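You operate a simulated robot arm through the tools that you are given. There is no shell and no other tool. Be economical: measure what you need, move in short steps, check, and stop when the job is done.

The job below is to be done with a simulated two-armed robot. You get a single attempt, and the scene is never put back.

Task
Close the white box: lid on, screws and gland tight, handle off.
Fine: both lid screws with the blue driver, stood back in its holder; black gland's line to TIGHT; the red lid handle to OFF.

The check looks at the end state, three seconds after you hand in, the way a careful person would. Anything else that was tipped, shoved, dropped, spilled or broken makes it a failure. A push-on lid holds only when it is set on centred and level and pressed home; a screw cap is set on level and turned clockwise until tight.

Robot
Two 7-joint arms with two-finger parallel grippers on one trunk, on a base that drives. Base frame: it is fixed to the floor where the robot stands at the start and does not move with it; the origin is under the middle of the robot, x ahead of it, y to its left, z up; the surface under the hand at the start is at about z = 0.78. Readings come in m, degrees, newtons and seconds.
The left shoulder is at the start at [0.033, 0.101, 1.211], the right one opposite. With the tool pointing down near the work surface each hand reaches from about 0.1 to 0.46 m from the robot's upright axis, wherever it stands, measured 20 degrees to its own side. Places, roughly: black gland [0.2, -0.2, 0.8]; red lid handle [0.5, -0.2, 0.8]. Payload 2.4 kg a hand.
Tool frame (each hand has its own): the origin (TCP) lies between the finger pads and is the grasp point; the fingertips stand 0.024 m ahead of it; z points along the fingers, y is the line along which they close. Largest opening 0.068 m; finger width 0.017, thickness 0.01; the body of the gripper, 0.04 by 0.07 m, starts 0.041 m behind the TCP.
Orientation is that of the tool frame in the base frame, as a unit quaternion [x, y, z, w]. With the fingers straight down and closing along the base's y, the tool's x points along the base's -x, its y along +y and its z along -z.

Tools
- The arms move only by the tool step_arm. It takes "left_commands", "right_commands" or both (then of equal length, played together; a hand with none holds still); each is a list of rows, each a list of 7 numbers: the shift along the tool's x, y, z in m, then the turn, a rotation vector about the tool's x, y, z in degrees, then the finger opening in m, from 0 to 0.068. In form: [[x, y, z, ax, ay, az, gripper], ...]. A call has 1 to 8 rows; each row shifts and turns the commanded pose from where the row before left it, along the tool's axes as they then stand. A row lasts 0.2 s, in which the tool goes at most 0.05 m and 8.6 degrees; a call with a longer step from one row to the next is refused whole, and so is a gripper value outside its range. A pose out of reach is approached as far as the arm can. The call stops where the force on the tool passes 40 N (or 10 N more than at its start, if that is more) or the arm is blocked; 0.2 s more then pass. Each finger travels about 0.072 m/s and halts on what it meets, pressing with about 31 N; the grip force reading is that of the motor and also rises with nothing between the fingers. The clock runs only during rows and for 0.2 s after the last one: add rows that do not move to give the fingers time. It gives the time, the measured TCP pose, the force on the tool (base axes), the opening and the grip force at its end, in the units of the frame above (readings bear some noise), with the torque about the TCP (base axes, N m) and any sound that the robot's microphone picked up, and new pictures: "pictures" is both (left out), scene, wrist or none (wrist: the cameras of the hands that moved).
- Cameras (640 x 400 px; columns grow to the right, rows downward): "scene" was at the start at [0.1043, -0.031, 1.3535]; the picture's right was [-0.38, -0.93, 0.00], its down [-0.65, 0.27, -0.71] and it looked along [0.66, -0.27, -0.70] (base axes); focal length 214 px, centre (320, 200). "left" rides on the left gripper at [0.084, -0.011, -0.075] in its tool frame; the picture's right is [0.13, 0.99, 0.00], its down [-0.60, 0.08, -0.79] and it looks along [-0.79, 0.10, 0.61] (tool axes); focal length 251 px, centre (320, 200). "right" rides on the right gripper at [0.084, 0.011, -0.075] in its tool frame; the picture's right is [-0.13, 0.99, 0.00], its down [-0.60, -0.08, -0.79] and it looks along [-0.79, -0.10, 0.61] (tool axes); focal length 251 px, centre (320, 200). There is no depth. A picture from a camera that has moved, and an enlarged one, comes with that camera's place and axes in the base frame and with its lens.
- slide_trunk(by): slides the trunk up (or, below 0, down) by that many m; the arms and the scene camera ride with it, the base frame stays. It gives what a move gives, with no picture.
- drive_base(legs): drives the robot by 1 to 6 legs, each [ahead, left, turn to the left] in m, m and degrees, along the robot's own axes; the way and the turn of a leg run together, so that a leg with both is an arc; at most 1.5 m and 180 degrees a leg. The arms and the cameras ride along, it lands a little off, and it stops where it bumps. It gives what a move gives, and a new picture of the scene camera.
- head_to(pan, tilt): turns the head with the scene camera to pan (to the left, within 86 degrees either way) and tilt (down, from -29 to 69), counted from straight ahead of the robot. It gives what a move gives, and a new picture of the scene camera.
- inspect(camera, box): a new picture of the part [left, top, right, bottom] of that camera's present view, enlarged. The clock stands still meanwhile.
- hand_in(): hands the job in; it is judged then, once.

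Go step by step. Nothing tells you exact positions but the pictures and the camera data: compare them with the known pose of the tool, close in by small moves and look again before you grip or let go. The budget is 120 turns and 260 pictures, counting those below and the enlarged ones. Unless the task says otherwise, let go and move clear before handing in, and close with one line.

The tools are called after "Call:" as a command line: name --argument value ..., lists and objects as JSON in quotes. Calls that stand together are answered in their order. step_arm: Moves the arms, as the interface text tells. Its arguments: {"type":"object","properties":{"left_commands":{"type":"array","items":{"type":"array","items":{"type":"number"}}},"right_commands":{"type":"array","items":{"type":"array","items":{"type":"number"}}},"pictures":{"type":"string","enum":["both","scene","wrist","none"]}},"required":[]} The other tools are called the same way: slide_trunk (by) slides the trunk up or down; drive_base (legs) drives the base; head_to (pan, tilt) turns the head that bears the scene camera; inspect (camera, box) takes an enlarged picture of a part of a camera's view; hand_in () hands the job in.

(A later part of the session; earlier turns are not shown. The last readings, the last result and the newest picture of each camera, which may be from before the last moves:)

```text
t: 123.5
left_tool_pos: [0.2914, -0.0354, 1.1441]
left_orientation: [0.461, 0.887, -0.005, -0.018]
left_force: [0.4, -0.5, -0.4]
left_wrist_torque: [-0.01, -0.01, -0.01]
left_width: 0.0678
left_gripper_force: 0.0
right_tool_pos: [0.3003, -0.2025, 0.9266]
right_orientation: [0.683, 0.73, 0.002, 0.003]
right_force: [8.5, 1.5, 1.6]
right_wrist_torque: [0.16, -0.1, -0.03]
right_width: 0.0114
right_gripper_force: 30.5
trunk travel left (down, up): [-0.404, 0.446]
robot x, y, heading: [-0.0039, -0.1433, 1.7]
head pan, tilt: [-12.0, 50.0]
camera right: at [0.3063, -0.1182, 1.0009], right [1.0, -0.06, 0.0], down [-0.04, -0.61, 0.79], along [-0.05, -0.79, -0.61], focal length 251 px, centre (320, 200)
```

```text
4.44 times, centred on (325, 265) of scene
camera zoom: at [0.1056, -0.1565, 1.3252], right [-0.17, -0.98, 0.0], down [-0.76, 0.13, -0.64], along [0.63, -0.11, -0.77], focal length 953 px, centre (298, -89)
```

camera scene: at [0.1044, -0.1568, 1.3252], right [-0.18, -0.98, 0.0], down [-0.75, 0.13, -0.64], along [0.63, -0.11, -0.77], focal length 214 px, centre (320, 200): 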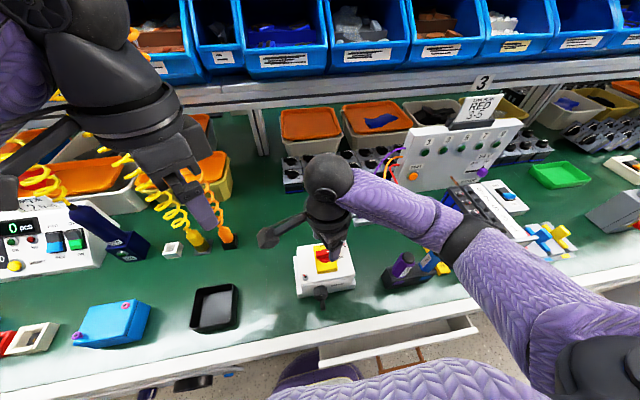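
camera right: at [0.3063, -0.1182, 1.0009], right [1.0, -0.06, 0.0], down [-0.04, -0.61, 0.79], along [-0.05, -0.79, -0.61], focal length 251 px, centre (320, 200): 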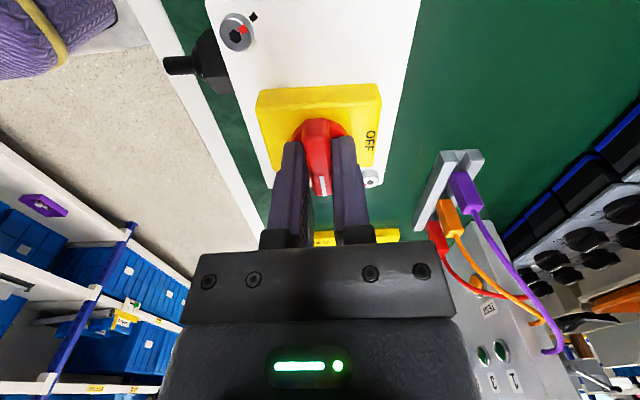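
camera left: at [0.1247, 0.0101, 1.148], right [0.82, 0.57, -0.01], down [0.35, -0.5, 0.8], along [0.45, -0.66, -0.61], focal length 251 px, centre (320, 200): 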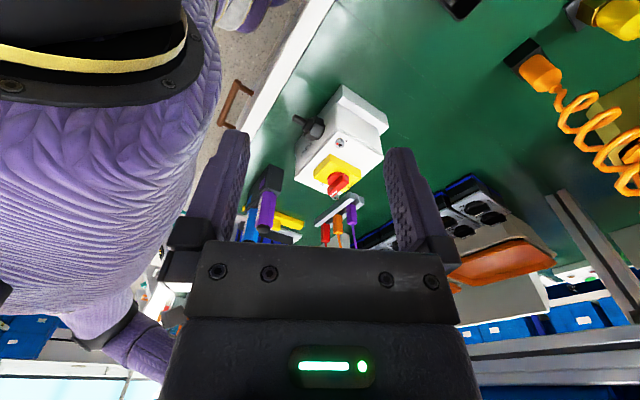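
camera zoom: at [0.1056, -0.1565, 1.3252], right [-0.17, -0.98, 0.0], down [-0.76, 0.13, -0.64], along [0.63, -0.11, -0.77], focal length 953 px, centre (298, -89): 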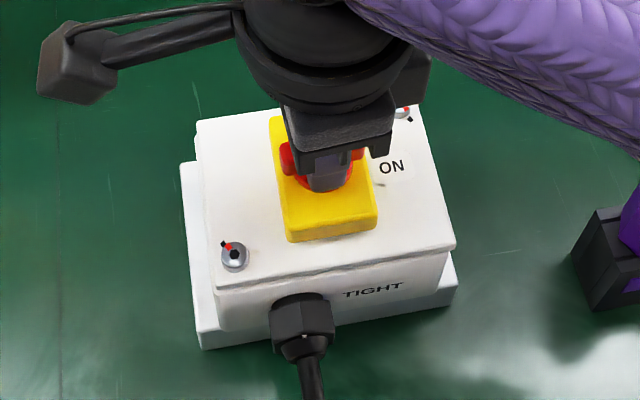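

The bar is gripped (0.0114). I turn it 90° counter-clockwise to OFF.

Call:
step_arm --right_commands '[[0, 0.001, 0, 0, 0, -4, 0.004], [0, 0, 0, 0, 0, -8, 0.004], [0, 0, 0, 0, 0, -8, 0.004], [0, 0, 0, 0, 0, -8, 0.004], [0, 0, 0, 0, 0, -8, 0.004], [0, 0, 0, 0, 0, -8, 0.004], [0, 0, 0, 0, 0, -8, 0.004]]' --pictures "none"

Call:
step_arm --right_commands '[[0, 0, 0, 0, 0, -8, 0.004], [0, 0, 0, 0, 0, -8, 0.004], [0, 0, 0, 0, 0, -8, 0.004], [0, 0, 0, 0, 0, -8, 0.004], [0, 0, 0, 0, 0, -7, 0.004], [0, 0, 0, 0, 0, 0, 0.004]]' --pictures "wrist"

Call:
inspect --camera "scene" --box '[280, 220, 370, 310]'

```text
t: 125.1
left_tool_pos: [0.2911, -0.0367, 1.1437]
left_orientation: [0.461, 0.887, -0.005, -0.018]
left_force: [-0.2, 0.3, 0.5]
left_wrist_torque: [-0.01, -0.03, 0.01]
left_width: 0.068
left_gripper_force: 0.0
right_tool_pos: [0.2995, -0.2029, 0.9257]
right_orientation: [0.293, 0.956, 0.0, 0.003]
right_force: [3.8, -6.9, 20.7]
right_wrist_torque: [-0.12, -0.12, 0.0]
right_width: 0.0112
right_gripper_force: 31.0
trunk travel left (down, up): [-0.404, 0.446]
robot x, y, heading: [0.0005, -0.1431, 1.6]
head pan, tilt: [-12.0, 50.0]
```

```text
t: 126.5
left_tool_pos: [0.2902, -0.0368, 1.1428]
left_orientation: [0.461, 0.887, -0.005, -0.018]
left_force: [0.0, 0.3, 0.1]
left_wrist_torque: [0.0, 0.01, 0.01]
left_width: 0.0681
left_gripper_force: 0.1
right_tool_pos: [0.3, -0.2027, 0.9251]
right_orientation: [-0.044, 0.999, -0.001, 0.001]
right_force: [-0.8, -10.0, 2.8]
right_wrist_torque: [-0.09, -0.04, -0.57]
right_width: 0.0122
right_gripper_force: 30.9
trunk travel left (down, up): [-0.404, 0.446]
robot x, y, heading: [-0.0037, -0.1456, 2.0]
head pan, tilt: [-12.0, 50.0]
camera right: at [0.2147, -0.2001, 0.9996], right [0.04, 1.0, 0.0], down [0.61, -0.03, 0.79], along [0.79, -0.04, -0.61], focal length 251 px, centre (320, 200)
```

right: 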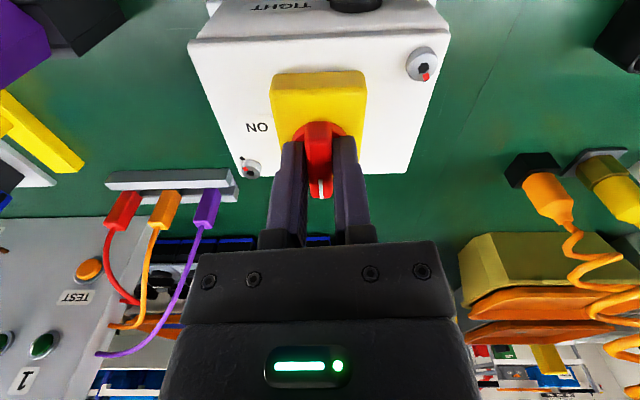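

```text
4.44 times, centred on (325, 265) of scene
camera zoom: at [0.1041, -0.1581, 1.3252], right [-0.18, -0.98, 0.0], down [-0.75, 0.14, -0.64], along [0.63, -0.11, -0.77], focal length 953 px, centre (298, -89)
```

zoom: 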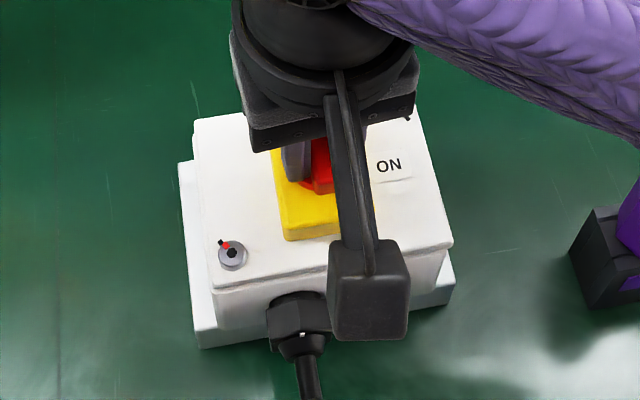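

The handle is at its OFF stop (torque rose). I release, rise and look.

Call:
step_arm --right_commands '[[0, 0, 0, 0, 0, 1.5, 0.012], [0, 0, 0, 0, 0, 0, 0.035], [0, 0, 0, 0, 0, 0, 0.04], [0, 0, -0.02, 0, 0, 0, 0.04], [0, 0, -0.04, 0, 0, 0, 0.04], [0, -0.03, -0.02, 0, 0, 0, 0.04], [0, -0.04, 0, 0, 0, 0, 0.04]]' --pictures "wrist"

Call:
inspect --camera "scene" --box '[280, 220, 370, 310]'

```text
t: 128.1
left_tool_pos: [0.2898, -0.0372, 1.1439]
left_orientation: [0.461, 0.887, -0.004, -0.018]
left_force: [-0.6, -0.9, 0.0]
left_wrist_torque: [-0.03, -0.02, -0.01]
left_width: 0.0681
left_gripper_force: 0.1
right_tool_pos: [0.3044, -0.2725, 1.0048]
right_orientation: [-0.03, 1.0, -0.001, 0.002]
right_force: [0.4, 0.2, 0.1]
right_wrist_torque: [-0.01, 0.0, 0.03]
right_width: 0.0402
right_gripper_force: 0.1
trunk travel left (down, up): [-0.404, 0.446]
robot x, y, heading: [-0.0058, -0.1442, 1.8]
head pan, tilt: [-12.0, 50.0]
camera right: at [0.2182, -0.2667, 1.0793], right [0.07, 1.0, 0.0], down [0.6, -0.04, 0.8], along [0.79, -0.06, -0.61], focal length 251 px, centre (320, 200)
```

right: 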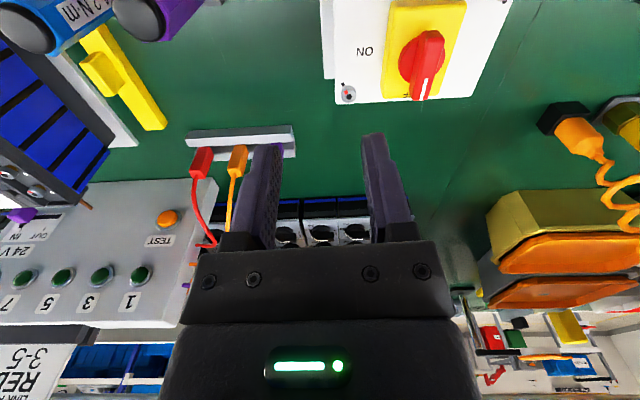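

```text
4.44 times, centred on (325, 265) of scene
camera zoom: at [0.1043, -0.1572, 1.3252], right [-0.18, -0.98, 0.0], down [-0.75, 0.13, -0.64], along [0.63, -0.11, -0.77], focal length 953 px, centre (298, -89)
```

zoom: 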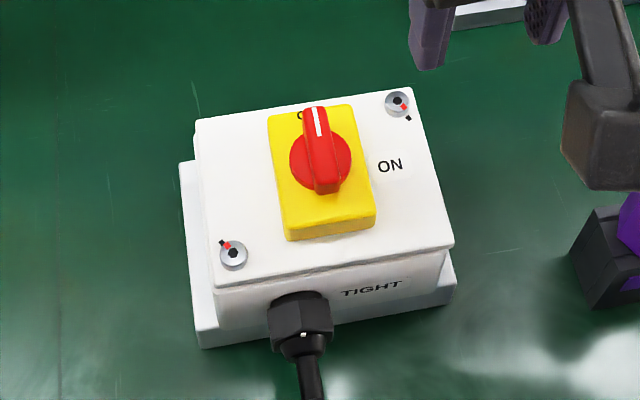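

The handle is at OFF and both screw marks are on their dots. For the gland and the drawer I want the robot farther back; first I lower the left arm (away from the hanging 0.4 kg weight) and the trunk.

Call:
step_arm --left_commands '[[0, 0, 0.02, 0, 0, 0, 0.068], [0, 0, 0.02, 0, 0, 0, 0.068], [0, 0, 0.02, 0, 0, 0, 0.068], [0, 0, 0.02, 0, 0, 0, 0.068], [0, 0, 0.02, 0, 0, 0, 0.068]]' --right_commands '[[0, -0.01, -0.01, 0, 0, 3, 0.04], [0, -0.01, -0.01, 0, 0, 0, 0.04], [0, -0.01, -0.01, 0, 0, 0, 0.04], [0, 0, -0.01, 0, 0, 0, 0.04], [0, 0, -0.01, 0, 0, 0, 0.04]]' --pictures "none"

Call:
slide_trunk --by -0.1

Call:
head_to --pan 0 --tilt 40

```text
t: 129.3
left_tool_pos: [0.2886, -0.0358, 1.043]
left_orientation: [0.462, 0.886, -0.005, -0.018]
left_force: [0.0, -1.0, -0.7]
left_wrist_torque: [-0.01, 0.01, -0.02]
left_width: 0.0679
left_gripper_force: 0.0
right_tool_pos: [0.3047, -0.3021, 1.0559]
right_orientation: [-0.004, 1.0, -0.001, 0.001]
right_force: [-0.3, -0.5, 0.2]
right_wrist_torque: [-0.03, 0.02, -0.03]
right_width: 0.04
right_gripper_force: 0.1
trunk travel left (down, up): [-0.404, 0.446]
robot x, y, heading: [-0.0055, -0.1484, 1.7]
head pan, tilt: [-12.0, 50.0]
```

```text
t: 130.6
left_tool_pos: [0.2874, -0.0362, 0.944]
left_orientation: [0.461, 0.887, -0.005, -0.017]
left_force: [0.1, -0.2, 0.6]
left_wrist_torque: [0.01, 0.02, -0.01]
left_width: 0.0682
left_gripper_force: 0.1
right_tool_pos: [0.304, -0.3015, 0.9577]
right_orientation: [-0.002, 1.0, -0.001, 0.002]
right_force: [-0.2, -0.3, -0.5]
right_wrist_torque: [-0.01, -0.02, -0.01]
right_width: 0.0403
right_gripper_force: 0.1
trunk travel left (down, up): [-0.304, 0.546]
robot x, y, heading: [-0.0028, -0.14, 1.9]
head pan, tilt: [-12.0, 50.0]
```

```text
t: 131.3
left_tool_pos: [0.2871, -0.0365, 0.9451]
left_orientation: [0.462, 0.887, -0.004, -0.019]
left_force: [-0.2, -0.1, -0.2]
left_wrist_torque: [0.01, -0.01, 0.01]
left_width: 0.0681
left_gripper_force: 0.2
right_tool_pos: [0.3041, -0.302, 0.9555]
right_orientation: [-0.002, 1.0, -0.001, 0.001]
right_force: [-0.6, 0.8, 0.1]
right_wrist_torque: [0.02, 0.0, 0.03]
right_width: 0.04
right_gripper_force: 0.0
trunk travel left (down, up): [-0.304, 0.546]
robot x, y, heading: [0.0002, -0.1422, 1.8]
head pan, tilt: [0.0, 40.0]
camera scene: at [0.1304, -0.14, 1.2384], right [0.03, -1.0, 0.0], down [-0.64, -0.02, -0.77], along [0.77, 0.03, -0.64], focal length 214 px, centre (320, 200)
```

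scene: 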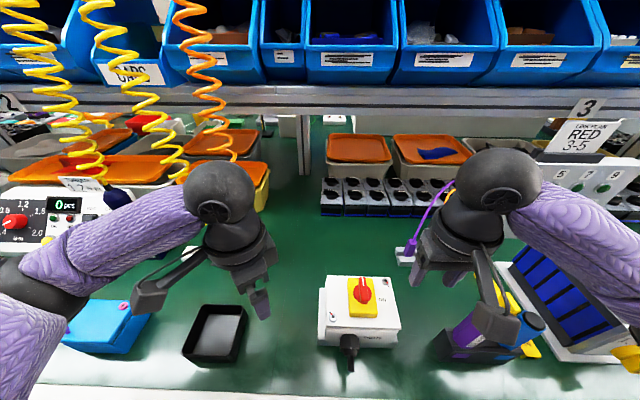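

The weight is clear of the arms now. I drive straight back 0.2 m.

Call:
drive_base --legs '[[-0.2, 0, -1.8]]'

```text
t: 132.9
left_tool_pos: [0.0868, -0.0485, 0.9444]
left_orientation: [0.475, 0.88, -0.004, -0.019]
left_force: [0.1, 0.3, -0.4]
left_wrist_torque: [-0.03, 0.0, 0.03]
left_width: 0.0682
left_gripper_force: 0.0
right_tool_pos: [0.0959, -0.3151, 0.9553]
right_orientation: [0.012, 1.0, -0.001, 0.002]
right_force: [0.0, -0.1, -0.3]
right_wrist_torque: [-0.01, 0.0, -0.02]
right_width: 0.04
right_gripper_force: 0.1
trunk travel left (down, up): [-0.304, 0.546]
robot x, y, heading: [-0.2046, -0.1483, 0.2]
head pan, tilt: [0.0, 40.0]
camera scene: at [-0.0728, -0.1477, 1.2385], right [0.0, -1.0, 0.0], down [-0.64, 0.0, -0.77], along [0.77, 0.0, -0.64], focal length 214 px, centre (320, 200)
```

scene: 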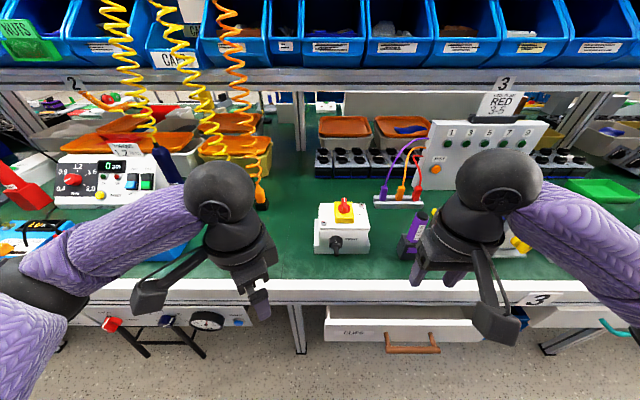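

Now I can see the open drawer ("CLIPS") and the gland. I zoom in on both.

Call:
inspect --camera "scene" --box '[300, 190, 390, 265]'

Call:
inspect --camera "scene" --box '[290, 250, 520, 380]'

```text
5.33 times, centred on (345, 228) of scene
camera zoom: at [-0.0728, -0.1477, 1.2385], right [0.0, -1.0, 0.0], down [-0.64, 0.0, -0.77], along [0.77, 0.0, -0.64], focal length 1144 px, centre (187, 53)
```

zoom: 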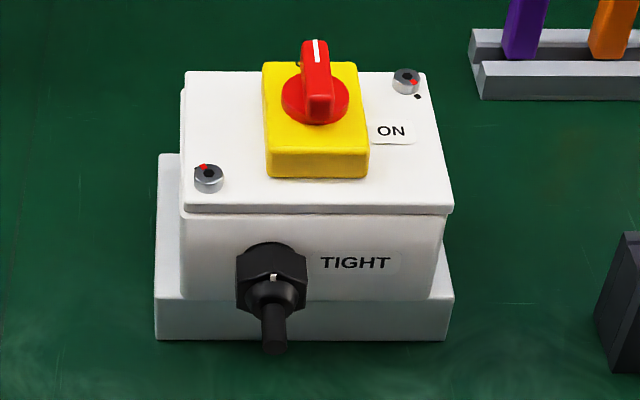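

```text
2.78 times, centred on (405, 315) of scene
camera zoom: at [-0.0728, -0.1477, 1.2385], right [0.0, -1.0, 0.0], down [-0.64, 0.0, -0.77], along [0.77, 0.0, -0.64], focal length 597 px, centre (84, -120)
```

zoom: 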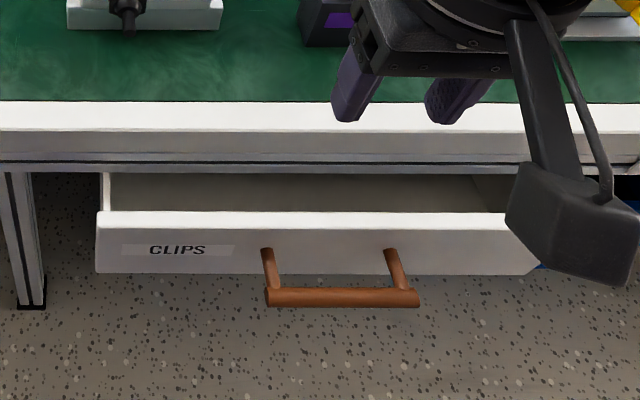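

The gland's white line is at 12 o'clock and TIGHT at 3 o'clock, so it needs 90° clockwise. First I'll shut the drawer: its handle bar is near [0.105, -0.386, 0.58]. I put the closed right fingers in front of it.

Call:
step_arm --right_commands '[[0.012, -0.024, 0, 0, 0, -1, 0.02], [0.012, -0.024, 0, 0, 0, 0, 0], [0.012, -0.024, 0, 0, 0, 0, 0], [0, 0, 0, 0, 0, 0, 0]]' --pictures "none"

Call:
slide_trunk --by -0.2

Call:
step_arm --right_commands '[[0, 0, 0.03, 0, 0, 0, 0], [0, 0, 0.03, 0, 0, 0, 0], [0, 0, 0.03, 0, 0, 0, 0], [0, 0, 0.03, 0, 0, 0, 0], [0, 0, 0.03, 0, 0, 0, 0], [0, 0, 0.025, 0, 0, 0, 0]]' --pictures "scene"

```text
t: 133.9
left_tool_pos: [0.0874, -0.0472, 0.9452]
left_orientation: [0.476, 0.88, -0.003, -0.018]
left_force: [1.4, -0.7, 0.0]
left_wrist_torque: [0.02, -0.01, 0.0]
left_width: 0.0682
left_gripper_force: 0.1
right_tool_pos: [0.0586, -0.3884, 0.9547]
right_orientation: [0.003, 1.0, -0.001, 0.003]
right_force: [-0.4, -0.2, -0.9]
right_wrist_torque: [-0.01, 0.0, 0.01]
right_width: 0.0
right_gripper_force: 23.9
trunk travel left (down, up): [-0.304, 0.546]
robot x, y, heading: [-0.2049, -0.1447, 0.0]
head pan, tilt: [0.0, 40.0]
```

```text
t: 136.1
left_tool_pos: [0.0883, -0.0476, 0.7451]
left_orientation: [0.475, 0.88, -0.004, -0.018]
left_force: [-0.2, 0.4, -1.2]
left_wrist_torque: [0.01, 0.0, 0.03]
left_width: 0.0681
left_gripper_force: 0.1
right_tool_pos: [0.0599, -0.3862, 0.756]
right_orientation: [0.004, 1.0, -0.001, 0.002]
right_force: [-0.2, 0.3, 0.8]
right_wrist_torque: [0.01, -0.01, -0.03]
right_width: 0.0003
right_gripper_force: 23.4
trunk travel left (down, up): [-0.104, 0.746]
robot x, y, heading: [-0.203, -0.1499, 0.1]
head pan, tilt: [0.0, 40.0]
```

```text
t: 137.4
left_tool_pos: [0.0868, -0.0482, 0.7442]
left_orientation: [0.476, 0.879, -0.005, -0.017]
left_force: [-0.1, -0.4, -0.2]
left_wrist_torque: [-0.04, -0.03, -0.03]
left_width: 0.0679
left_gripper_force: 0.0
right_tool_pos: [0.0631, -0.3848, 0.6082]
right_orientation: [0.002, 1.0, -0.001, 0.015]
right_force: [0.2, 1.0, 21.0]
right_wrist_torque: [0.13, -0.55, 0.06]
right_width: 0.0001
right_gripper_force: 23.7
trunk travel left (down, up): [-0.104, 0.746]
robot x, y, heading: [-0.2046, -0.1478, 0.4]
head pan, tilt: [0.0, 40.0]
stopped in row 6 (right hand): the force on the tool passed its limit at 79 N (the readings are from after the stop); the commanded pose is now the measured one
camera scene: at [-0.0199, -0.147, 1.0346], right [0.0, -1.0, 0.0], down [-0.64, 0.0, -0.77], along [0.77, 0.0, -0.64], focal length 214 px, centre (320, 200)
```

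scene: 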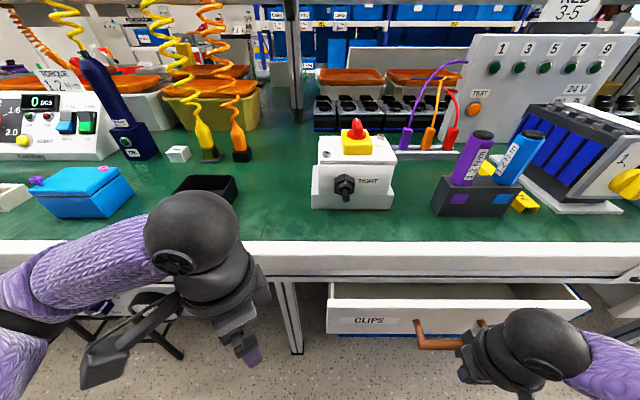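

The fingers came down on the handle bar itself (it's farther out than estimated). I lift, move back 4 cm, and lower in front of it.

Call:
step_arm --right_commands '[[0, 0, -0.02, 0, 1.7, 0, 0], [0, 0, -0.01, 0, 0, 0, 0], [0.02, 0, 0, 0, 0, 0, 0], [0.02, 0, 0, 0, 0, 0, 0], [0, 0, 0.02, 0, 0, 0, 0], [0, 0, 0.02, 0, 0, 0, 0], [0, 0, 0.015, 0, 0, 0, 0]]' --pictures "scene"

Call:
inspect --camera "scene" --box '[320, 270, 600, 400]'

```text
t: 139.0
left_tool_pos: [0.0872, -0.0481, 0.7445]
left_orientation: [0.476, 0.879, -0.003, -0.018]
left_force: [-0.2, 0.3, 0.2]
left_wrist_torque: [0.0, -0.01, 0.0]
left_width: 0.0679
left_gripper_force: 0.1
right_tool_pos: [0.0314, -0.3882, 0.5765]
right_orientation: [0.004, 1.0, -0.002, -0.003]
right_force: [1.0, 0.0, 0.7]
right_wrist_torque: [0.01, 0.0, 0.0]
right_width: 0.0
right_gripper_force: 23.2
right hand out of reach, approached as far as the arm can: row 4
trunk travel left (down, up): [-0.104, 0.746]
robot x, y, heading: [-0.2069, -0.1482, 0.2]
head pan, tilt: [0.0, 40.0]
camera scene: at [-0.0192, -0.1477, 1.0341], right [0.0, -1.0, 0.0], down [-0.64, 0.0, -0.77], along [0.77, 0.0, -0.64], focal length 214 px, centre (320, 200)
```

scene: 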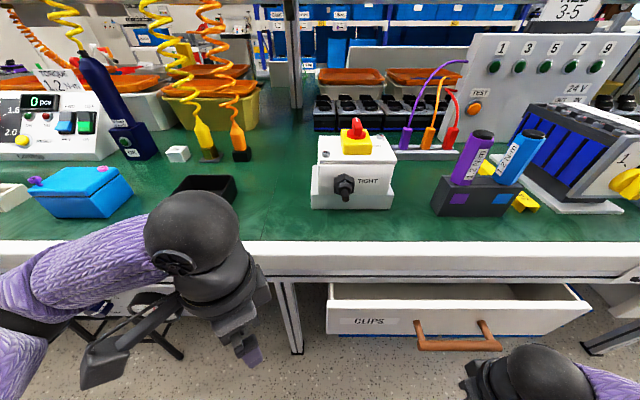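

```text
2.29 times, centred on (460, 335) of scene
camera zoom: at [-0.0192, -0.1477, 1.0341], right [0.0, -1.0, 0.0], down [-0.64, 0.0, -0.77], along [0.77, 0.0, -0.64], focal length 490 px, centre (0, -109)
```

zoom: 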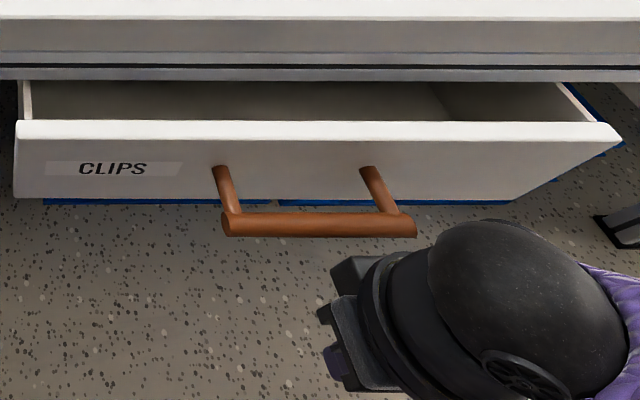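

The hand is in front of the bar. I push ahead in steps.

Call:
step_arm --right_commands '[[-0.015, 0, 0, 0, 0, 0, 0], [-0.012, 0, 0, 0, 0, 0, 0], [-0.012, 0, 0, 0, 0, 0, 0], [-0.012, 0, 0, 0, 0, 0, 0], [-0.012, 0, 0, 0, 0, 0, 0], [-0.012, 0, 0, 0, 0, 0, 0]]' --pictures "scene"

```text
t: 140.1
left_tool_pos: [0.0856, -0.0495, 0.7457]
left_orientation: [0.477, 0.879, -0.004, -0.017]
left_force: [-0.4, 0.3, 0.8]
left_wrist_torque: [-0.03, 0.0, -0.02]
left_width: 0.0681
left_gripper_force: 0.1
right_tool_pos: [0.0815, -0.3931, 0.5756]
right_orientation: [0.003, 1.0, -0.001, -0.01]
right_force: [-26.4, 1.8, 15.3]
right_wrist_torque: [0.02, -2.41, 0.31]
right_width: 0.0001
right_gripper_force: 23.5
trunk travel left (down, up): [-0.104, 0.746]
robot x, y, heading: [-0.2087, -0.149, -0.3]
head pan, tilt: [0.0, 40.0]
stopped in row 5 (right hand): the force on the tool passed its limit at 61 N (the readings are from after the stop); the commanded pose is now the measured one
camera scene: at [-0.0227, -0.1479, 1.0349], right [0.0, -1.0, 0.0], down [-0.64, 0.0, -0.77], along [0.77, 0.0, -0.64], focal length 214 px, centre (320, 200)
```

scene: 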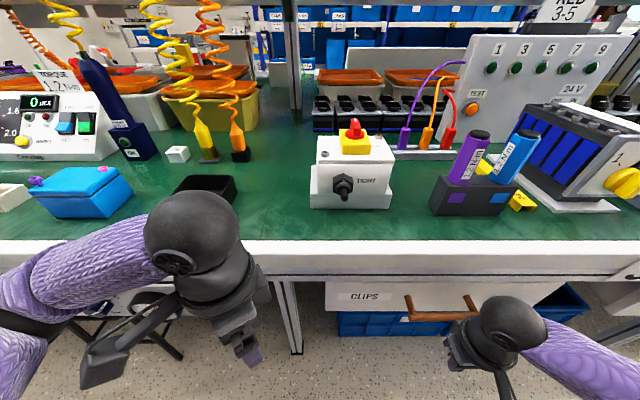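

The drawer looks shut now; I push once more to confirm it's at its stop.

Call:
step_arm --right_commands '[[-0.003, 0, 0, 0, 0, 0, 0], [-0.004, 0, 0, 0, 0, 0, 0], [-0.004, 0, 0, 0, 0, 0, 0], [-0.004, 0, 0, 0, 0, 0, 0]]' --pictures "none"

Call:
inspect --camera "scene" --box '[290, 240, 600, 370]'

```text
t: 140.5
left_tool_pos: [0.0851, -0.0494, 0.745]
left_orientation: [0.478, 0.878, -0.004, -0.017]
left_force: [-0.3, 0.5, -0.4]
left_wrist_torque: [0.02, -0.01, -0.01]
left_width: 0.068
left_gripper_force: 0.0
right_tool_pos: [0.0821, -0.392, 0.5738]
right_orientation: [0.003, 1.0, -0.002, -0.013]
right_force: [-22.3, 3.9, 12.0]
right_wrist_torque: [-0.1, -1.99, 0.35]
right_width: 0.0001
right_gripper_force: 23.4
trunk travel left (down, up): [-0.104, 0.746]
robot x, y, heading: [-0.2036, -0.1483, 0.1]
head pan, tilt: [0.0, 40.0]
stopped in row 1 (right hand): the force on the tool passed its limit at 45 N (the readings are from after the stop); the commanded pose is now the measured one
```

```text
2.06 times, centred on (445, 305) of scene
camera zoom: at [-0.0226, -0.1481, 1.0346], right [0.0, -1.0, 0.0], down [-0.64, 0.0, -0.77], along [0.77, 0.0, -0.64], focal length 443 px, centre (62, -17)
```

zoom: 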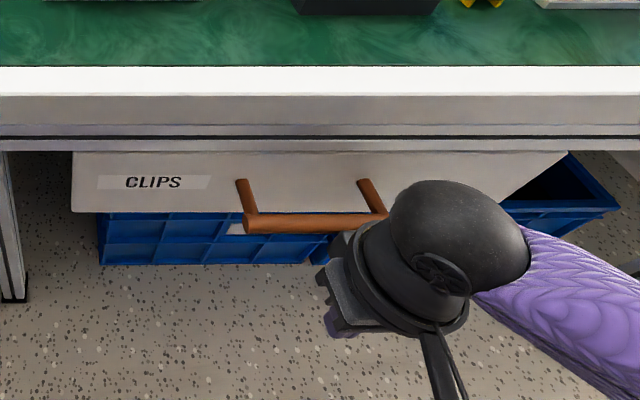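

The drawer is closed at its stop. I retract the right hand back and up, then raise the trunk.

Call:
step_arm --right_commands '[[0.015, 0, 0, 0, 0.7, 0, 0], [0.02, 0, 0, 0, 0, 0, 0], [0, 0, -0.03, 0, 0, 0, 0], [0, 0, -0.04, 0, 0, 0, 0], [0, 0, -0.04, 0, 0, 0, 0], [0, 0, -0.04, 0, 0, 0, 0]]' --pictures "none"

Call:
slide_trunk --by 0.2

```text
t: 141.9
left_tool_pos: [0.0863, -0.0493, 0.7443]
left_orientation: [0.477, 0.879, -0.003, -0.018]
left_force: [-0.3, 1.0, 0.4]
left_wrist_torque: [0.03, -0.01, 0.03]
left_width: 0.0676
left_gripper_force: 0.1
right_tool_pos: [0.0556, -0.3901, 0.7271]
right_orientation: [0.002, 1.0, -0.002, -0.019]
right_force: [0.6, 0.3, 0.2]
right_wrist_torque: [0.02, 0.03, -0.06]
right_width: 0.0
right_gripper_force: 23.7
trunk travel left (down, up): [-0.104, 0.746]
robot x, y, heading: [-0.2089, -0.1512, -0.2]
head pan, tilt: [0.0, 40.0]
```

```text
t: 144.1
left_tool_pos: [0.0866, -0.0492, 0.9431]
left_orientation: [0.477, 0.879, -0.004, -0.018]
left_force: [-0.3, 0.5, -0.5]
left_wrist_torque: [-0.01, 0.01, -0.01]
left_width: 0.068
left_gripper_force: 0.1
right_tool_pos: [0.0548, -0.3927, 0.9241]
right_orientation: [0.003, 1.0, -0.002, -0.019]
right_force: [0.1, -0.6, -0.9]
right_wrist_torque: [-0.01, 0.01, 0.0]
right_width: 0.0
right_gripper_force: 23.2
trunk travel left (down, up): [-0.304, 0.546]
robot x, y, heading: [-0.2097, -0.1483, -0.2]
head pan, tilt: [0.0, 40.0]
```

I drive forward 7 cm to bring the gland within easy reach of the left arm, then turn the left hand to neutral yaw.

Call:
drive_base --legs '[[0.07, 0, 0]]'

Call:
step_arm --left_commands '[[0, 0, 0, -1.4, -1.6, 0, 0.06], [0, 0, 0, 0, 0, -8.2, 0.06], [0, 0, 0, 0, 0, -8.2, 0.06], [0, 0, 0, 0, 0, -8.2, 0.06], [0, 0, 0, 0, 0, -8.2, 0.06], [0, 0, 0, 0, 0, -8.2, 0.06], [0, 0, 0, 0, 0, -8.2, 0.06], [0, 0, 0, 0, 0, -8, 0.06]]' --pictures "none"

```text
t: 145.1
left_tool_pos: [0.1562, -0.0502, 0.9433]
left_orientation: [0.476, 0.879, -0.005, -0.018]
left_force: [-0.1, 0.3, 0.2]
left_wrist_torque: [0.03, 0.02, -0.02]
left_width: 0.0679
left_gripper_force: 0.0
right_tool_pos: [0.1249, -0.3913, 0.9253]
right_orientation: [0.003, 1.0, -0.002, -0.019]
right_force: [0.0, 0.3, 0.5]
right_wrist_torque: [0.03, -0.02, 0.03]
right_width: 0.0001
right_gripper_force: 23.2
trunk travel left (down, up): [-0.304, 0.546]
robot x, y, heading: [-0.1394, -0.1463, -0.1]
head pan, tilt: [0.0, 40.0]
camera scene: at [-0.0038, -0.1484, 1.2384], right [0.0, -1.0, 0.0], down [-0.64, 0.0, -0.77], along [0.77, 0.0, -0.64], focal length 214 px, centre (320, 200)
```

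scene: 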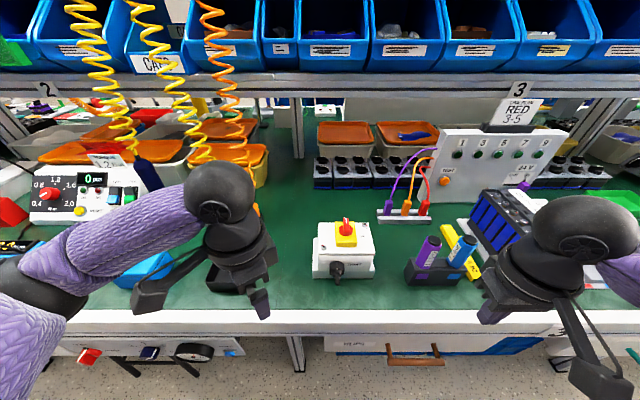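

```text
t: 146.9
left_tool_pos: [0.1567, -0.0488, 0.9436]
left_orientation: [-0.004, 1.0, 0.0, 0.0]
left_force: [0.0, -0.1, -0.3]
left_wrist_torque: [-0.01, -0.01, -0.03]
left_width: 0.0599
left_gripper_force: 0.1
right_tool_pos: [0.1235, -0.3922, 0.9251]
right_orientation: [0.002, 1.0, 0.0, -0.019]
right_force: [0.2, -0.1, 0.4]
right_wrist_torque: [-0.01, 0.0, -0.01]
right_width: 0.0
right_gripper_force: 23.4
trunk travel left (down, up): [-0.304, 0.546]
robot x, y, heading: [-0.1377, -0.1455, -0.0]
head pan, tilt: [0.0, 40.0]
```

Call:
step_arm --left_commands '[[-0.03, -0.035, -0.01, 0, 0, 0, 0.06], [0, 0, 0, 8.5, 0, 0, 0.06], [0, 0, 0, 8.5, 0, 0, 0.06], [0, 0, 0, 8.5, 0, 0, 0.06], [0, 0, 0, 8.5, 0, 0, 0.06], [0, 0, 0, 8.5, 0, 0, 0.06], [0, 0, 0, 8.5, 0, 0, 0.06], [0, 0, 0, 9, 0, 0, 0.06]]' --pictures "none"

```text
refused: row 8 steps farther than a row can; nothing moved
```

Call:
step_arm --left_commands '[[-0.03, -0.035, -0.01, 0, 0, 0, 0.06], [0, 0, 0, 8.5, 0, 0, 0.06], [0, 0, 0, 8.5, 0, 0, 0.06], [0, 0, 0, 8.5, 0, 0, 0.06], [0, 0, 0, 8.5, 0, 0, 0.06], [0, 0, 0, 8.5, 0, 0, 0.06], [0, 0, 0, 8.5, 0, 0, 0.06], [0, 0, 0, 8.5, 0, 0, 0.06]]' --pictures "both"

```text
t: 148.7
left_tool_pos: [0.1865, -0.0837, 0.9547]
left_orientation: [-0.002, 0.868, -0.497, 0.001]
left_force: [-0.2, -0.6, 0.3]
left_wrist_torque: [0.03, -0.01, -0.02]
left_width: 0.0597
left_gripper_force: 0.1
right_tool_pos: [0.1245, -0.3931, 0.9244]
right_orientation: [0.001, 1.0, -0.002, -0.018]
right_force: [0.7, -0.3, 0.6]
right_wrist_torque: [0.03, -0.01, 0.02]
right_width: 0.0004
right_gripper_force: 23.4
trunk travel left (down, up): [-0.304, 0.546]
robot x, y, heading: [-0.1393, -0.1482, -0.0]
head pan, tilt: [0.0, 40.0]
camera scene: at [-0.0042, -0.1483, 1.2385], right [0.0, -1.0, 0.0], down [-0.64, 0.0, -0.77], along [0.77, 0.0, -0.64], focal length 214 px, centre (320, 200)
camera left: at [0.1027, -0.0266, 1.0017], right [-0.13, 0.5, -0.86], down [0.6, 0.73, 0.33], along [0.79, -0.47, -0.4], focal length 251 px, centre (320, 200)
```

scene: 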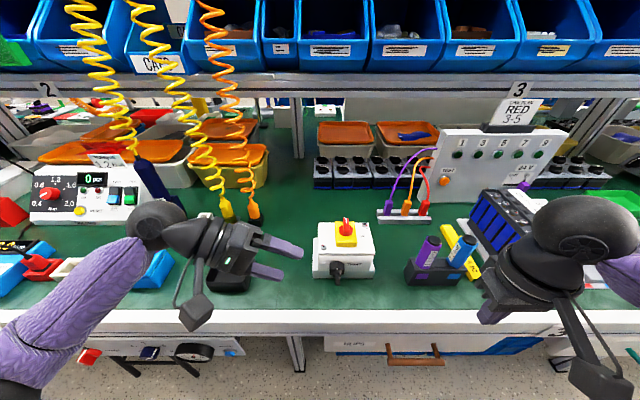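
left: 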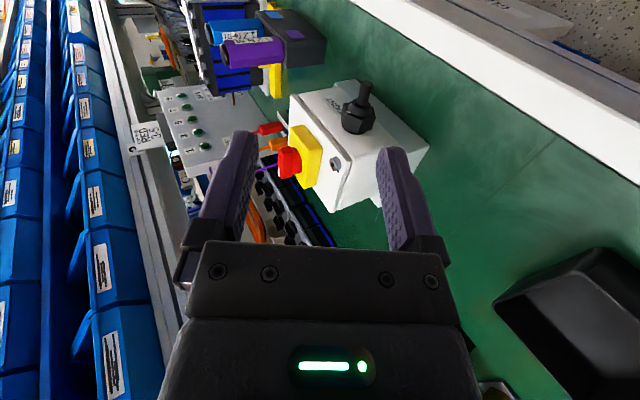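

The left hand is tilted 60°, with its camera facing the gland. Both views put the gland nut at about [0.245, -0.184, 0.844]. I move to a pre-grasp.

Call:
step_arm --left_commands '[[-0.0162, 0.0151, 0.0241, 0, 0, 0, 0.06], [-0.0162, 0.0151, 0.0241, 0, 0, 0, 0.06], [-0.0162, 0.0151, 0.0241, 0, 0, 0, 0.06], [0, 0, 0, 0, 0, 0, 0.06]]' --pictures "wrist"

Call:
inspect --camera "left" --box '[220, 20, 440, 200]'

Call:
inspect --camera "scene" --box '[280, 210, 390, 300]'

```text
t: 149.7
left_tool_pos: [0.2341, -0.125, 0.879]
left_orientation: [-0.002, 0.868, -0.496, 0.0]
left_force: [-1.4, 0.0, 0.5]
left_wrist_torque: [-0.04, 0.01, -0.02]
left_width: 0.0598
left_gripper_force: 0.0
right_tool_pos: [0.1258, -0.3917, 0.9259]
right_orientation: [0.001, 1.0, -0.002, -0.019]
right_force: [-0.1, 0.4, -0.3]
right_wrist_torque: [-0.01, 0.0, 0.0]
right_width: 0.0
right_gripper_force: 23.7
trunk travel left (down, up): [-0.304, 0.546]
robot x, y, heading: [-0.1356, -0.148, -0.1]
head pan, tilt: [0.0, 40.0]
camera left: at [0.1514, -0.0675, 0.9271], right [-0.13, 0.5, -0.85], down [0.6, 0.73, 0.34], along [0.79, -0.47, -0.4], focal length 251 px, centre (320, 200)
```

left: 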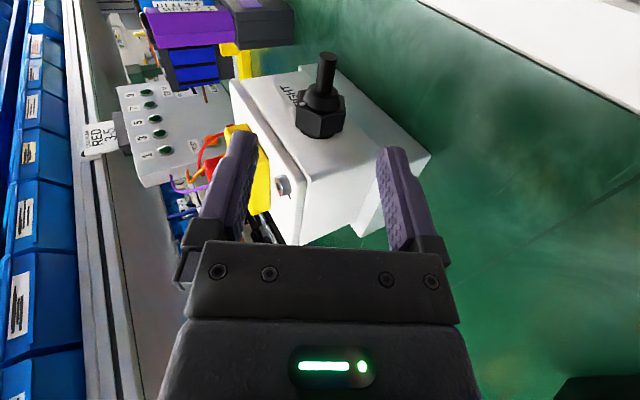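

```text
2.22 times, centred on (330, 110) of left
camera zoom: at [0.1514, -0.0675, 0.9271], right [-0.13, 0.5, -0.85], down [0.6, 0.73, 0.34], along [0.79, -0.47, -0.4], focal length 559 px, centre (298, 400)
```

zoom: 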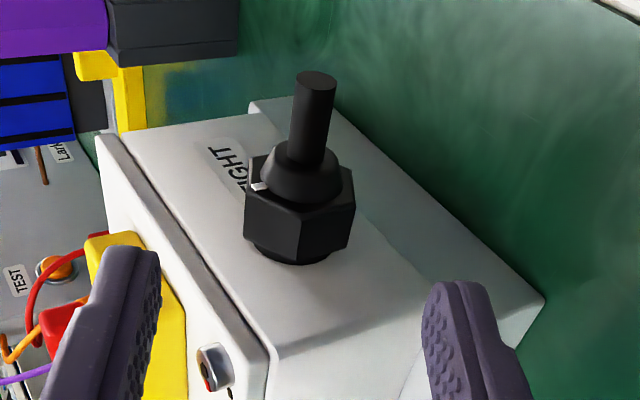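

```text
4.44 times, centred on (335, 255) of scene
camera zoom: at [-0.0041, -0.1484, 1.2385], right [0.0, -1.0, 0.0], down [-0.64, 0.0, -0.77], along [0.77, 0.0, -0.64], focal length 953 px, centre (253, -44)
```

zoom: 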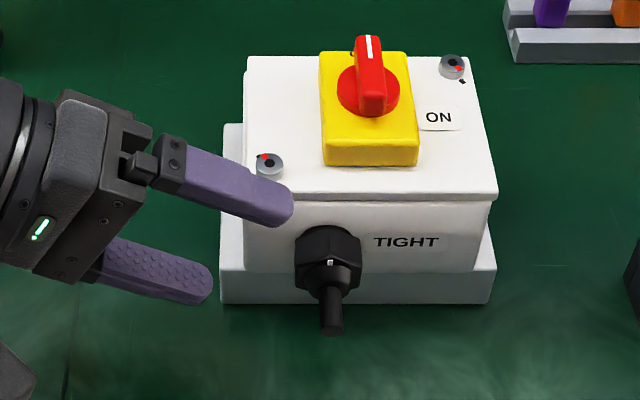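

The fingers straddle the nut's line of approach. I move in along the tool axis by 66 mm (and 3 mm toward the box).

Call:
step_arm --left_commands '[[-0.003, 0, 0.017, 0, 0, 0, 0.06], [0, 0, 0.017, 0, 0, 0, 0.06], [0, 0, 0.017, 0, 0, 0, 0.06], [0, 0, 0.015, 0, 0, 0, 0.06], [0, 0, 0, 0, 0, 0, 0.06]]' --pictures "none"

Call:
inspect --camera "left" --box '[220, 60, 440, 240]'

Call:
inspect --camera "scene" --box '[280, 210, 390, 300]'

```text
t: 150.8
left_tool_pos: [0.2386, -0.176, 0.849]
left_orientation: [-0.004, 0.868, -0.497, 0.008]
left_force: [-9.1, 18.1, 14.3]
left_wrist_torque: [-0.12, -0.63, 0.7]
left_width: 0.0598
left_gripper_force: 0.1
right_tool_pos: [0.1235, -0.3884, 0.926]
right_orientation: [-0.001, 1.0, -0.003, -0.019]
right_force: [-0.6, 0.3, -0.1]
right_wrist_torque: [0.01, 0.03, -0.04]
right_width: 0.0
right_gripper_force: 23.4
trunk travel left (down, up): [-0.304, 0.546]
robot x, y, heading: [-0.141, -0.1483, 0.6]
head pan, tilt: [0.0, 40.0]
stopped in row 5 (left hand): the force on the tool passed its limit at 43 N (the readings are from after the stop); the commanded pose is now the measured one
```

```text
2.22 times, centred on (330, 150) of left
camera zoom: at [0.1537, -0.1187, 0.8948], right [-0.13, 0.5, -0.86], down [0.59, 0.73, 0.34], along [0.8, -0.46, -0.39], focal length 559 px, centre (298, 311)
```

zoom: 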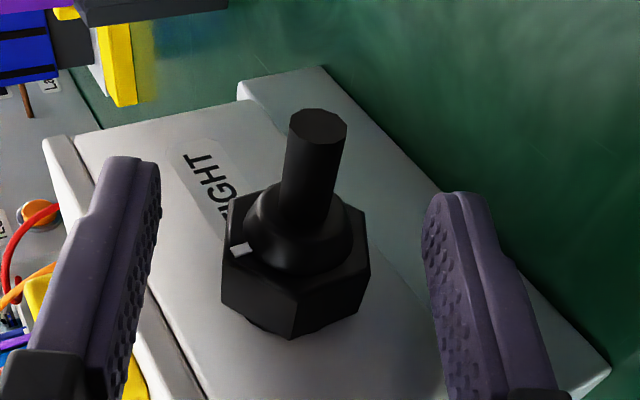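

```text
4.44 times, centred on (335, 255) of scene
camera zoom: at [-0.0064, -0.1444, 1.2388], right [0.0, -1.0, 0.0], down [-0.64, 0.0, -0.77], along [0.77, 0.0, -0.64], focal length 953 px, centre (253, -44)
```

zoom: 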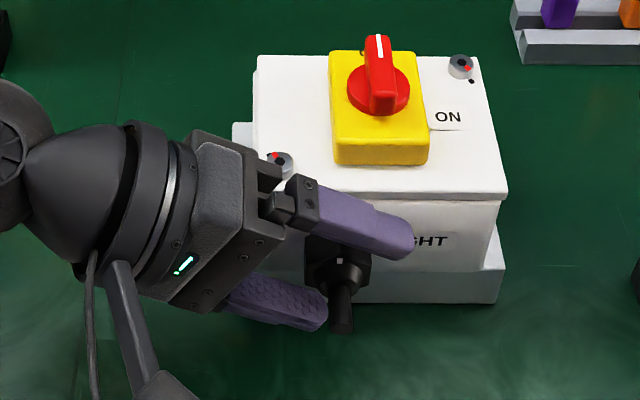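

The palm lightly touches the box's corner; the fingers already span the nut. I back off 4 mm and close.

Call:
step_arm --left_commands '[[0.002, 0, -0.004, 0, -0.8, 0, 0.06], [0, 0, 0, 0, 0, 0, 0.05], [0, 0, 0, 0, 0, 0, 0.038], [0, 0, 0, 0, 0, 0, 0.03], [0, 0, 0, 0, 0, 0, 0.02], [0, 0, 0, 0, 0, 0, 0.015]]' --pictures "none"

Call:
inspect --camera "left" --box '[220, 60, 440, 240]'

```text
t: 152.2
left_tool_pos: [0.2381, -0.174, 0.8473]
left_orientation: [-0.007, 0.867, -0.498, 0.01]
left_force: [0.8, 0.6, 0.1]
left_wrist_torque: [-0.03, 0.02, -0.48]
left_width: 0.03
left_gripper_force: 44.2
right_tool_pos: [0.1249, -0.3907, 0.925]
right_orientation: [0.001, 1.0, -0.002, -0.019]
right_force: [0.4, 0.1, -0.4]
right_wrist_torque: [0.0, -0.01, -0.02]
right_width: 0.0
right_gripper_force: 23.9
trunk travel left (down, up): [-0.304, 0.546]
robot x, y, heading: [-0.1404, -0.1533, -0.0]
head pan, tilt: [0.0, 40.0]
```

```text
2.22 times, centred on (330, 150) of left
camera zoom: at [0.1525, -0.1192, 0.895], right [-0.13, 0.5, -0.86], down [0.58, 0.74, 0.34], along [0.8, -0.46, -0.39], focal length 559 px, centre (298, 311)
```

zoom: 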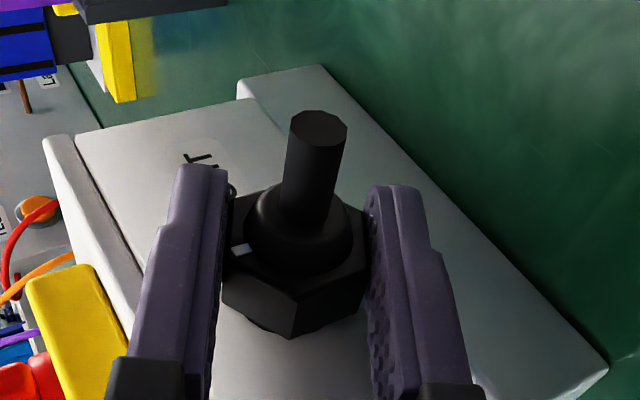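

The nut is gripped on its flats (0.030). I turn it clockwise about its own axis by swinging the hand upright, in steps.

Call:
step_arm --left_commands '[[0, -0.0014, 0.0001, -8, 0, 0, 0.01], [0, -0.0014, 0.0001, -8, 0, 0, 0.01], [0, -0.0014, 0.0001, -8, 0, 0, 0.01], [0, -0.0014, 0.0001, -8, 0, 0, 0.01]]' --pictures "none"

Call:
inspect --camera "left" --box '[220, 60, 440, 240]'

```text
t: 153.2
left_tool_pos: [0.238, -0.1784, 0.8537]
left_orientation: [-0.01, 0.971, -0.237, 0.009]
left_force: [8.0, 4.4, 6.0]
left_wrist_torque: [-0.01, -1.04, -0.24]
left_width: 0.0305
left_gripper_force: 43.8
right_tool_pos: [0.1264, -0.3901, 0.9255]
right_orientation: [0.0, 1.0, -0.002, -0.019]
right_force: [0.5, -0.1, 0.2]
right_wrist_torque: [-0.05, -0.03, -0.01]
right_width: 0.0002
right_gripper_force: 23.8
trunk travel left (down, up): [-0.304, 0.546]
robot x, y, heading: [-0.1369, -0.1486, 0.2]
head pan, tilt: [0.0, 40.0]
```

```text
2.22 times, centred on (330, 150) of left
camera zoom: at [0.1528, -0.1569, 0.9235], right [-0.14, 0.88, -0.46], down [0.58, 0.45, 0.68], along [0.8, -0.17, -0.58], focal length 559 px, centre (298, 311)
```

zoom: 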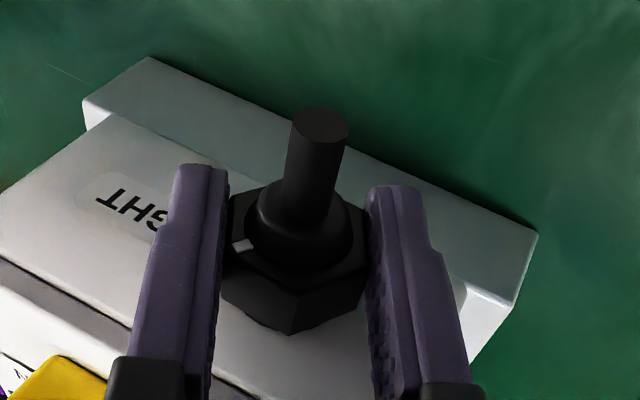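

The nut turns with the hand. I continue.

Call:
step_arm --left_commands '[[0, -0.0014, 0.0001, -8, 0, 0, 0.01], [0, -0.0014, 0.0001, -8, 0, 0, 0.01], [0, -0.0014, 0.0001, -8, 0, 0, 0.01], [0, -0.0014, 0.0001, -8, 0, 0, 0.01]]' --pictures "none"

Call:
step_arm --left_commands '[[0, -0.0014, 0.0001, -8, 0, 0, 0.01], [0, -0.0014, 0.0001, -8, 0, 0, 0.01], [0, -0.0008, 0.0001, -5, 0, 0, 0.01]]' --pictures "scene"

Call:
inspect --camera "left" --box '[220, 60, 440, 240]'

```text
t: 154.2
left_tool_pos: [0.2369, -0.1853, 0.8569]
left_orientation: [-0.012, 0.999, 0.037, 0.008]
left_force: [9.4, -0.3, 36.4]
left_wrist_torque: [-2.31, -2.16, 0.67]
left_width: 0.0305
left_gripper_force: 44.2
right_tool_pos: [0.1248, -0.3902, 0.9265]
right_orientation: [0.0, 1.0, -0.002, -0.019]
right_force: [-1.0, 0.7, 0.5]
right_wrist_torque: [0.0, -0.01, 0.02]
right_width: 0.0
right_gripper_force: 23.7
trunk travel left (down, up): [-0.304, 0.546]
robot x, y, heading: [-0.139, -0.1473, 0.2]
head pan, tilt: [0.0, 40.0]
```

```text
t: 154.6
left_tool_pos: [0.2367, -0.1849, 0.8585]
left_orientation: [-0.013, 0.997, 0.079, 0.01]
left_force: [-6.8, 8.4, 30.7]
left_wrist_torque: [-0.54, -0.06, -0.14]
left_width: 0.0302
left_gripper_force: 44.0
right_tool_pos: [0.1231, -0.3891, 0.9248]
right_orientation: [-0.001, 1.0, -0.002, -0.019]
right_force: [0.4, -0.7, 0.4]
right_wrist_torque: [0.0, 0.0, -0.01]
right_width: 0.0002
right_gripper_force: 23.3
trunk travel left (down, up): [-0.304, 0.546]
robot x, y, heading: [-0.1387, -0.1493, 0.1]
head pan, tilt: [0.0, 40.0]
stopped in row 1 (left hand): the force on the tool passed its limit at 54 N (the readings are from after the stop); the commanded pose is now the measured one
camera scene: at [-0.007, -0.146, 1.2388], right [0.0, -1.0, 0.0], down [-0.64, 0.0, -0.77], along [0.77, 0.0, -0.64], focal length 214 px, centre (320, 200)
```

scene: 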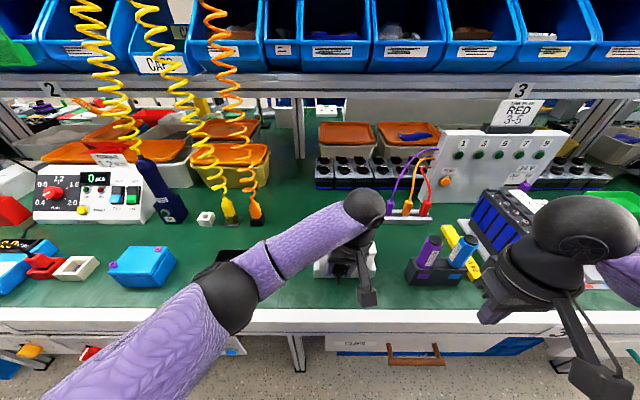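

```text
2.22 times, centred on (330, 150) of left
camera zoom: at [0.1528, -0.2118, 0.9286], right [-0.16, 0.98, 0.15], down [0.59, -0.03, 0.81], along [0.79, 0.22, -0.57], focal length 559 px, centre (298, 311)
```

zoom: 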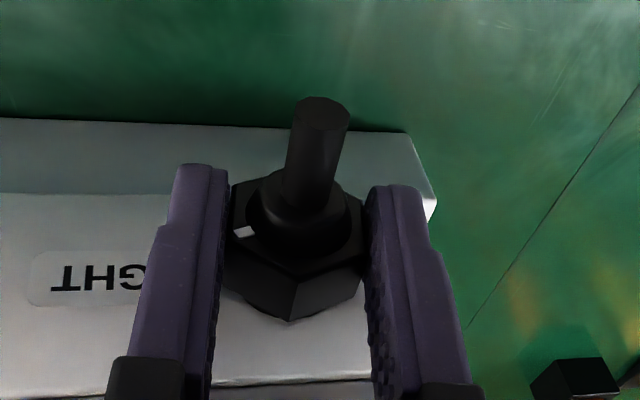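

There was strong resistance near the end; I release, rise, and look at the line.

Call:
step_arm --left_commands '[[0, 0, 0, 0.5, 0, 0, 0.03], [0, 0, 0, 0, 0, 0, 0.05], [0, 0, 0, 0, 0, 0, 0.06], [0, 0, -0.02, 0, 0, 0, 0.06], [0, 0, -0.03, 0, 0, 0, 0.06], [0, 0.02, -0.03, 0, 0, 0, 0.06], [0, 0.03, -0.01, 0, 0, 0, 0.06], [0, 0.03, 0, 0, 0, 0, 0.06]]' --pictures "none"

Call:
inspect --camera "scene" --box '[300, 220, 390, 300]'

```text
t: 156.4
left_tool_pos: [0.2351, -0.1197, 0.9593]
left_orientation: [-0.012, 0.997, 0.077, 0.008]
left_force: [-0.1, 0.1, 0.2]
left_wrist_torque: [-0.01, 0.0, -0.03]
left_width: 0.06
left_gripper_force: 0.0
right_tool_pos: [0.1249, -0.3906, 0.9259]
right_orientation: [0.0, 1.0, -0.001, -0.019]
right_force: [-0.4, -0.8, 0.0]
right_wrist_torque: [-0.03, 0.0, 0.0]
right_width: 0.0001
right_gripper_force: 23.6
trunk travel left (down, up): [-0.304, 0.546]
robot x, y, heading: [-0.1371, -0.1486, 0.3]
head pan, tilt: [0.0, 40.0]
```

```text
5.00 times, centred on (345, 260) of scene
camera zoom: at [-0.0042, -0.1473, 1.2385], right [0.0, -1.0, 0.0], down [-0.64, 0.0, -0.77], along [0.77, 0.0, -0.64], focal length 1072 px, centre (195, -100)
```

zoom: 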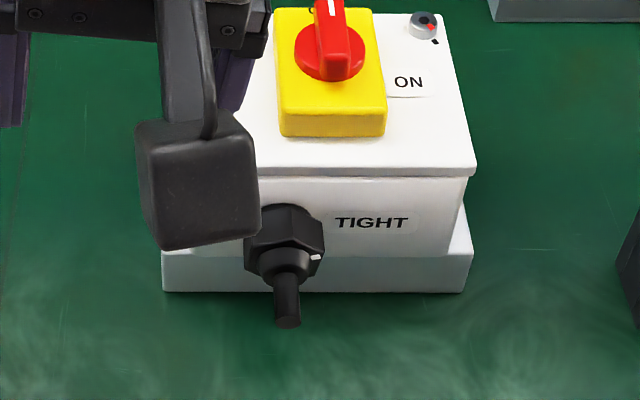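

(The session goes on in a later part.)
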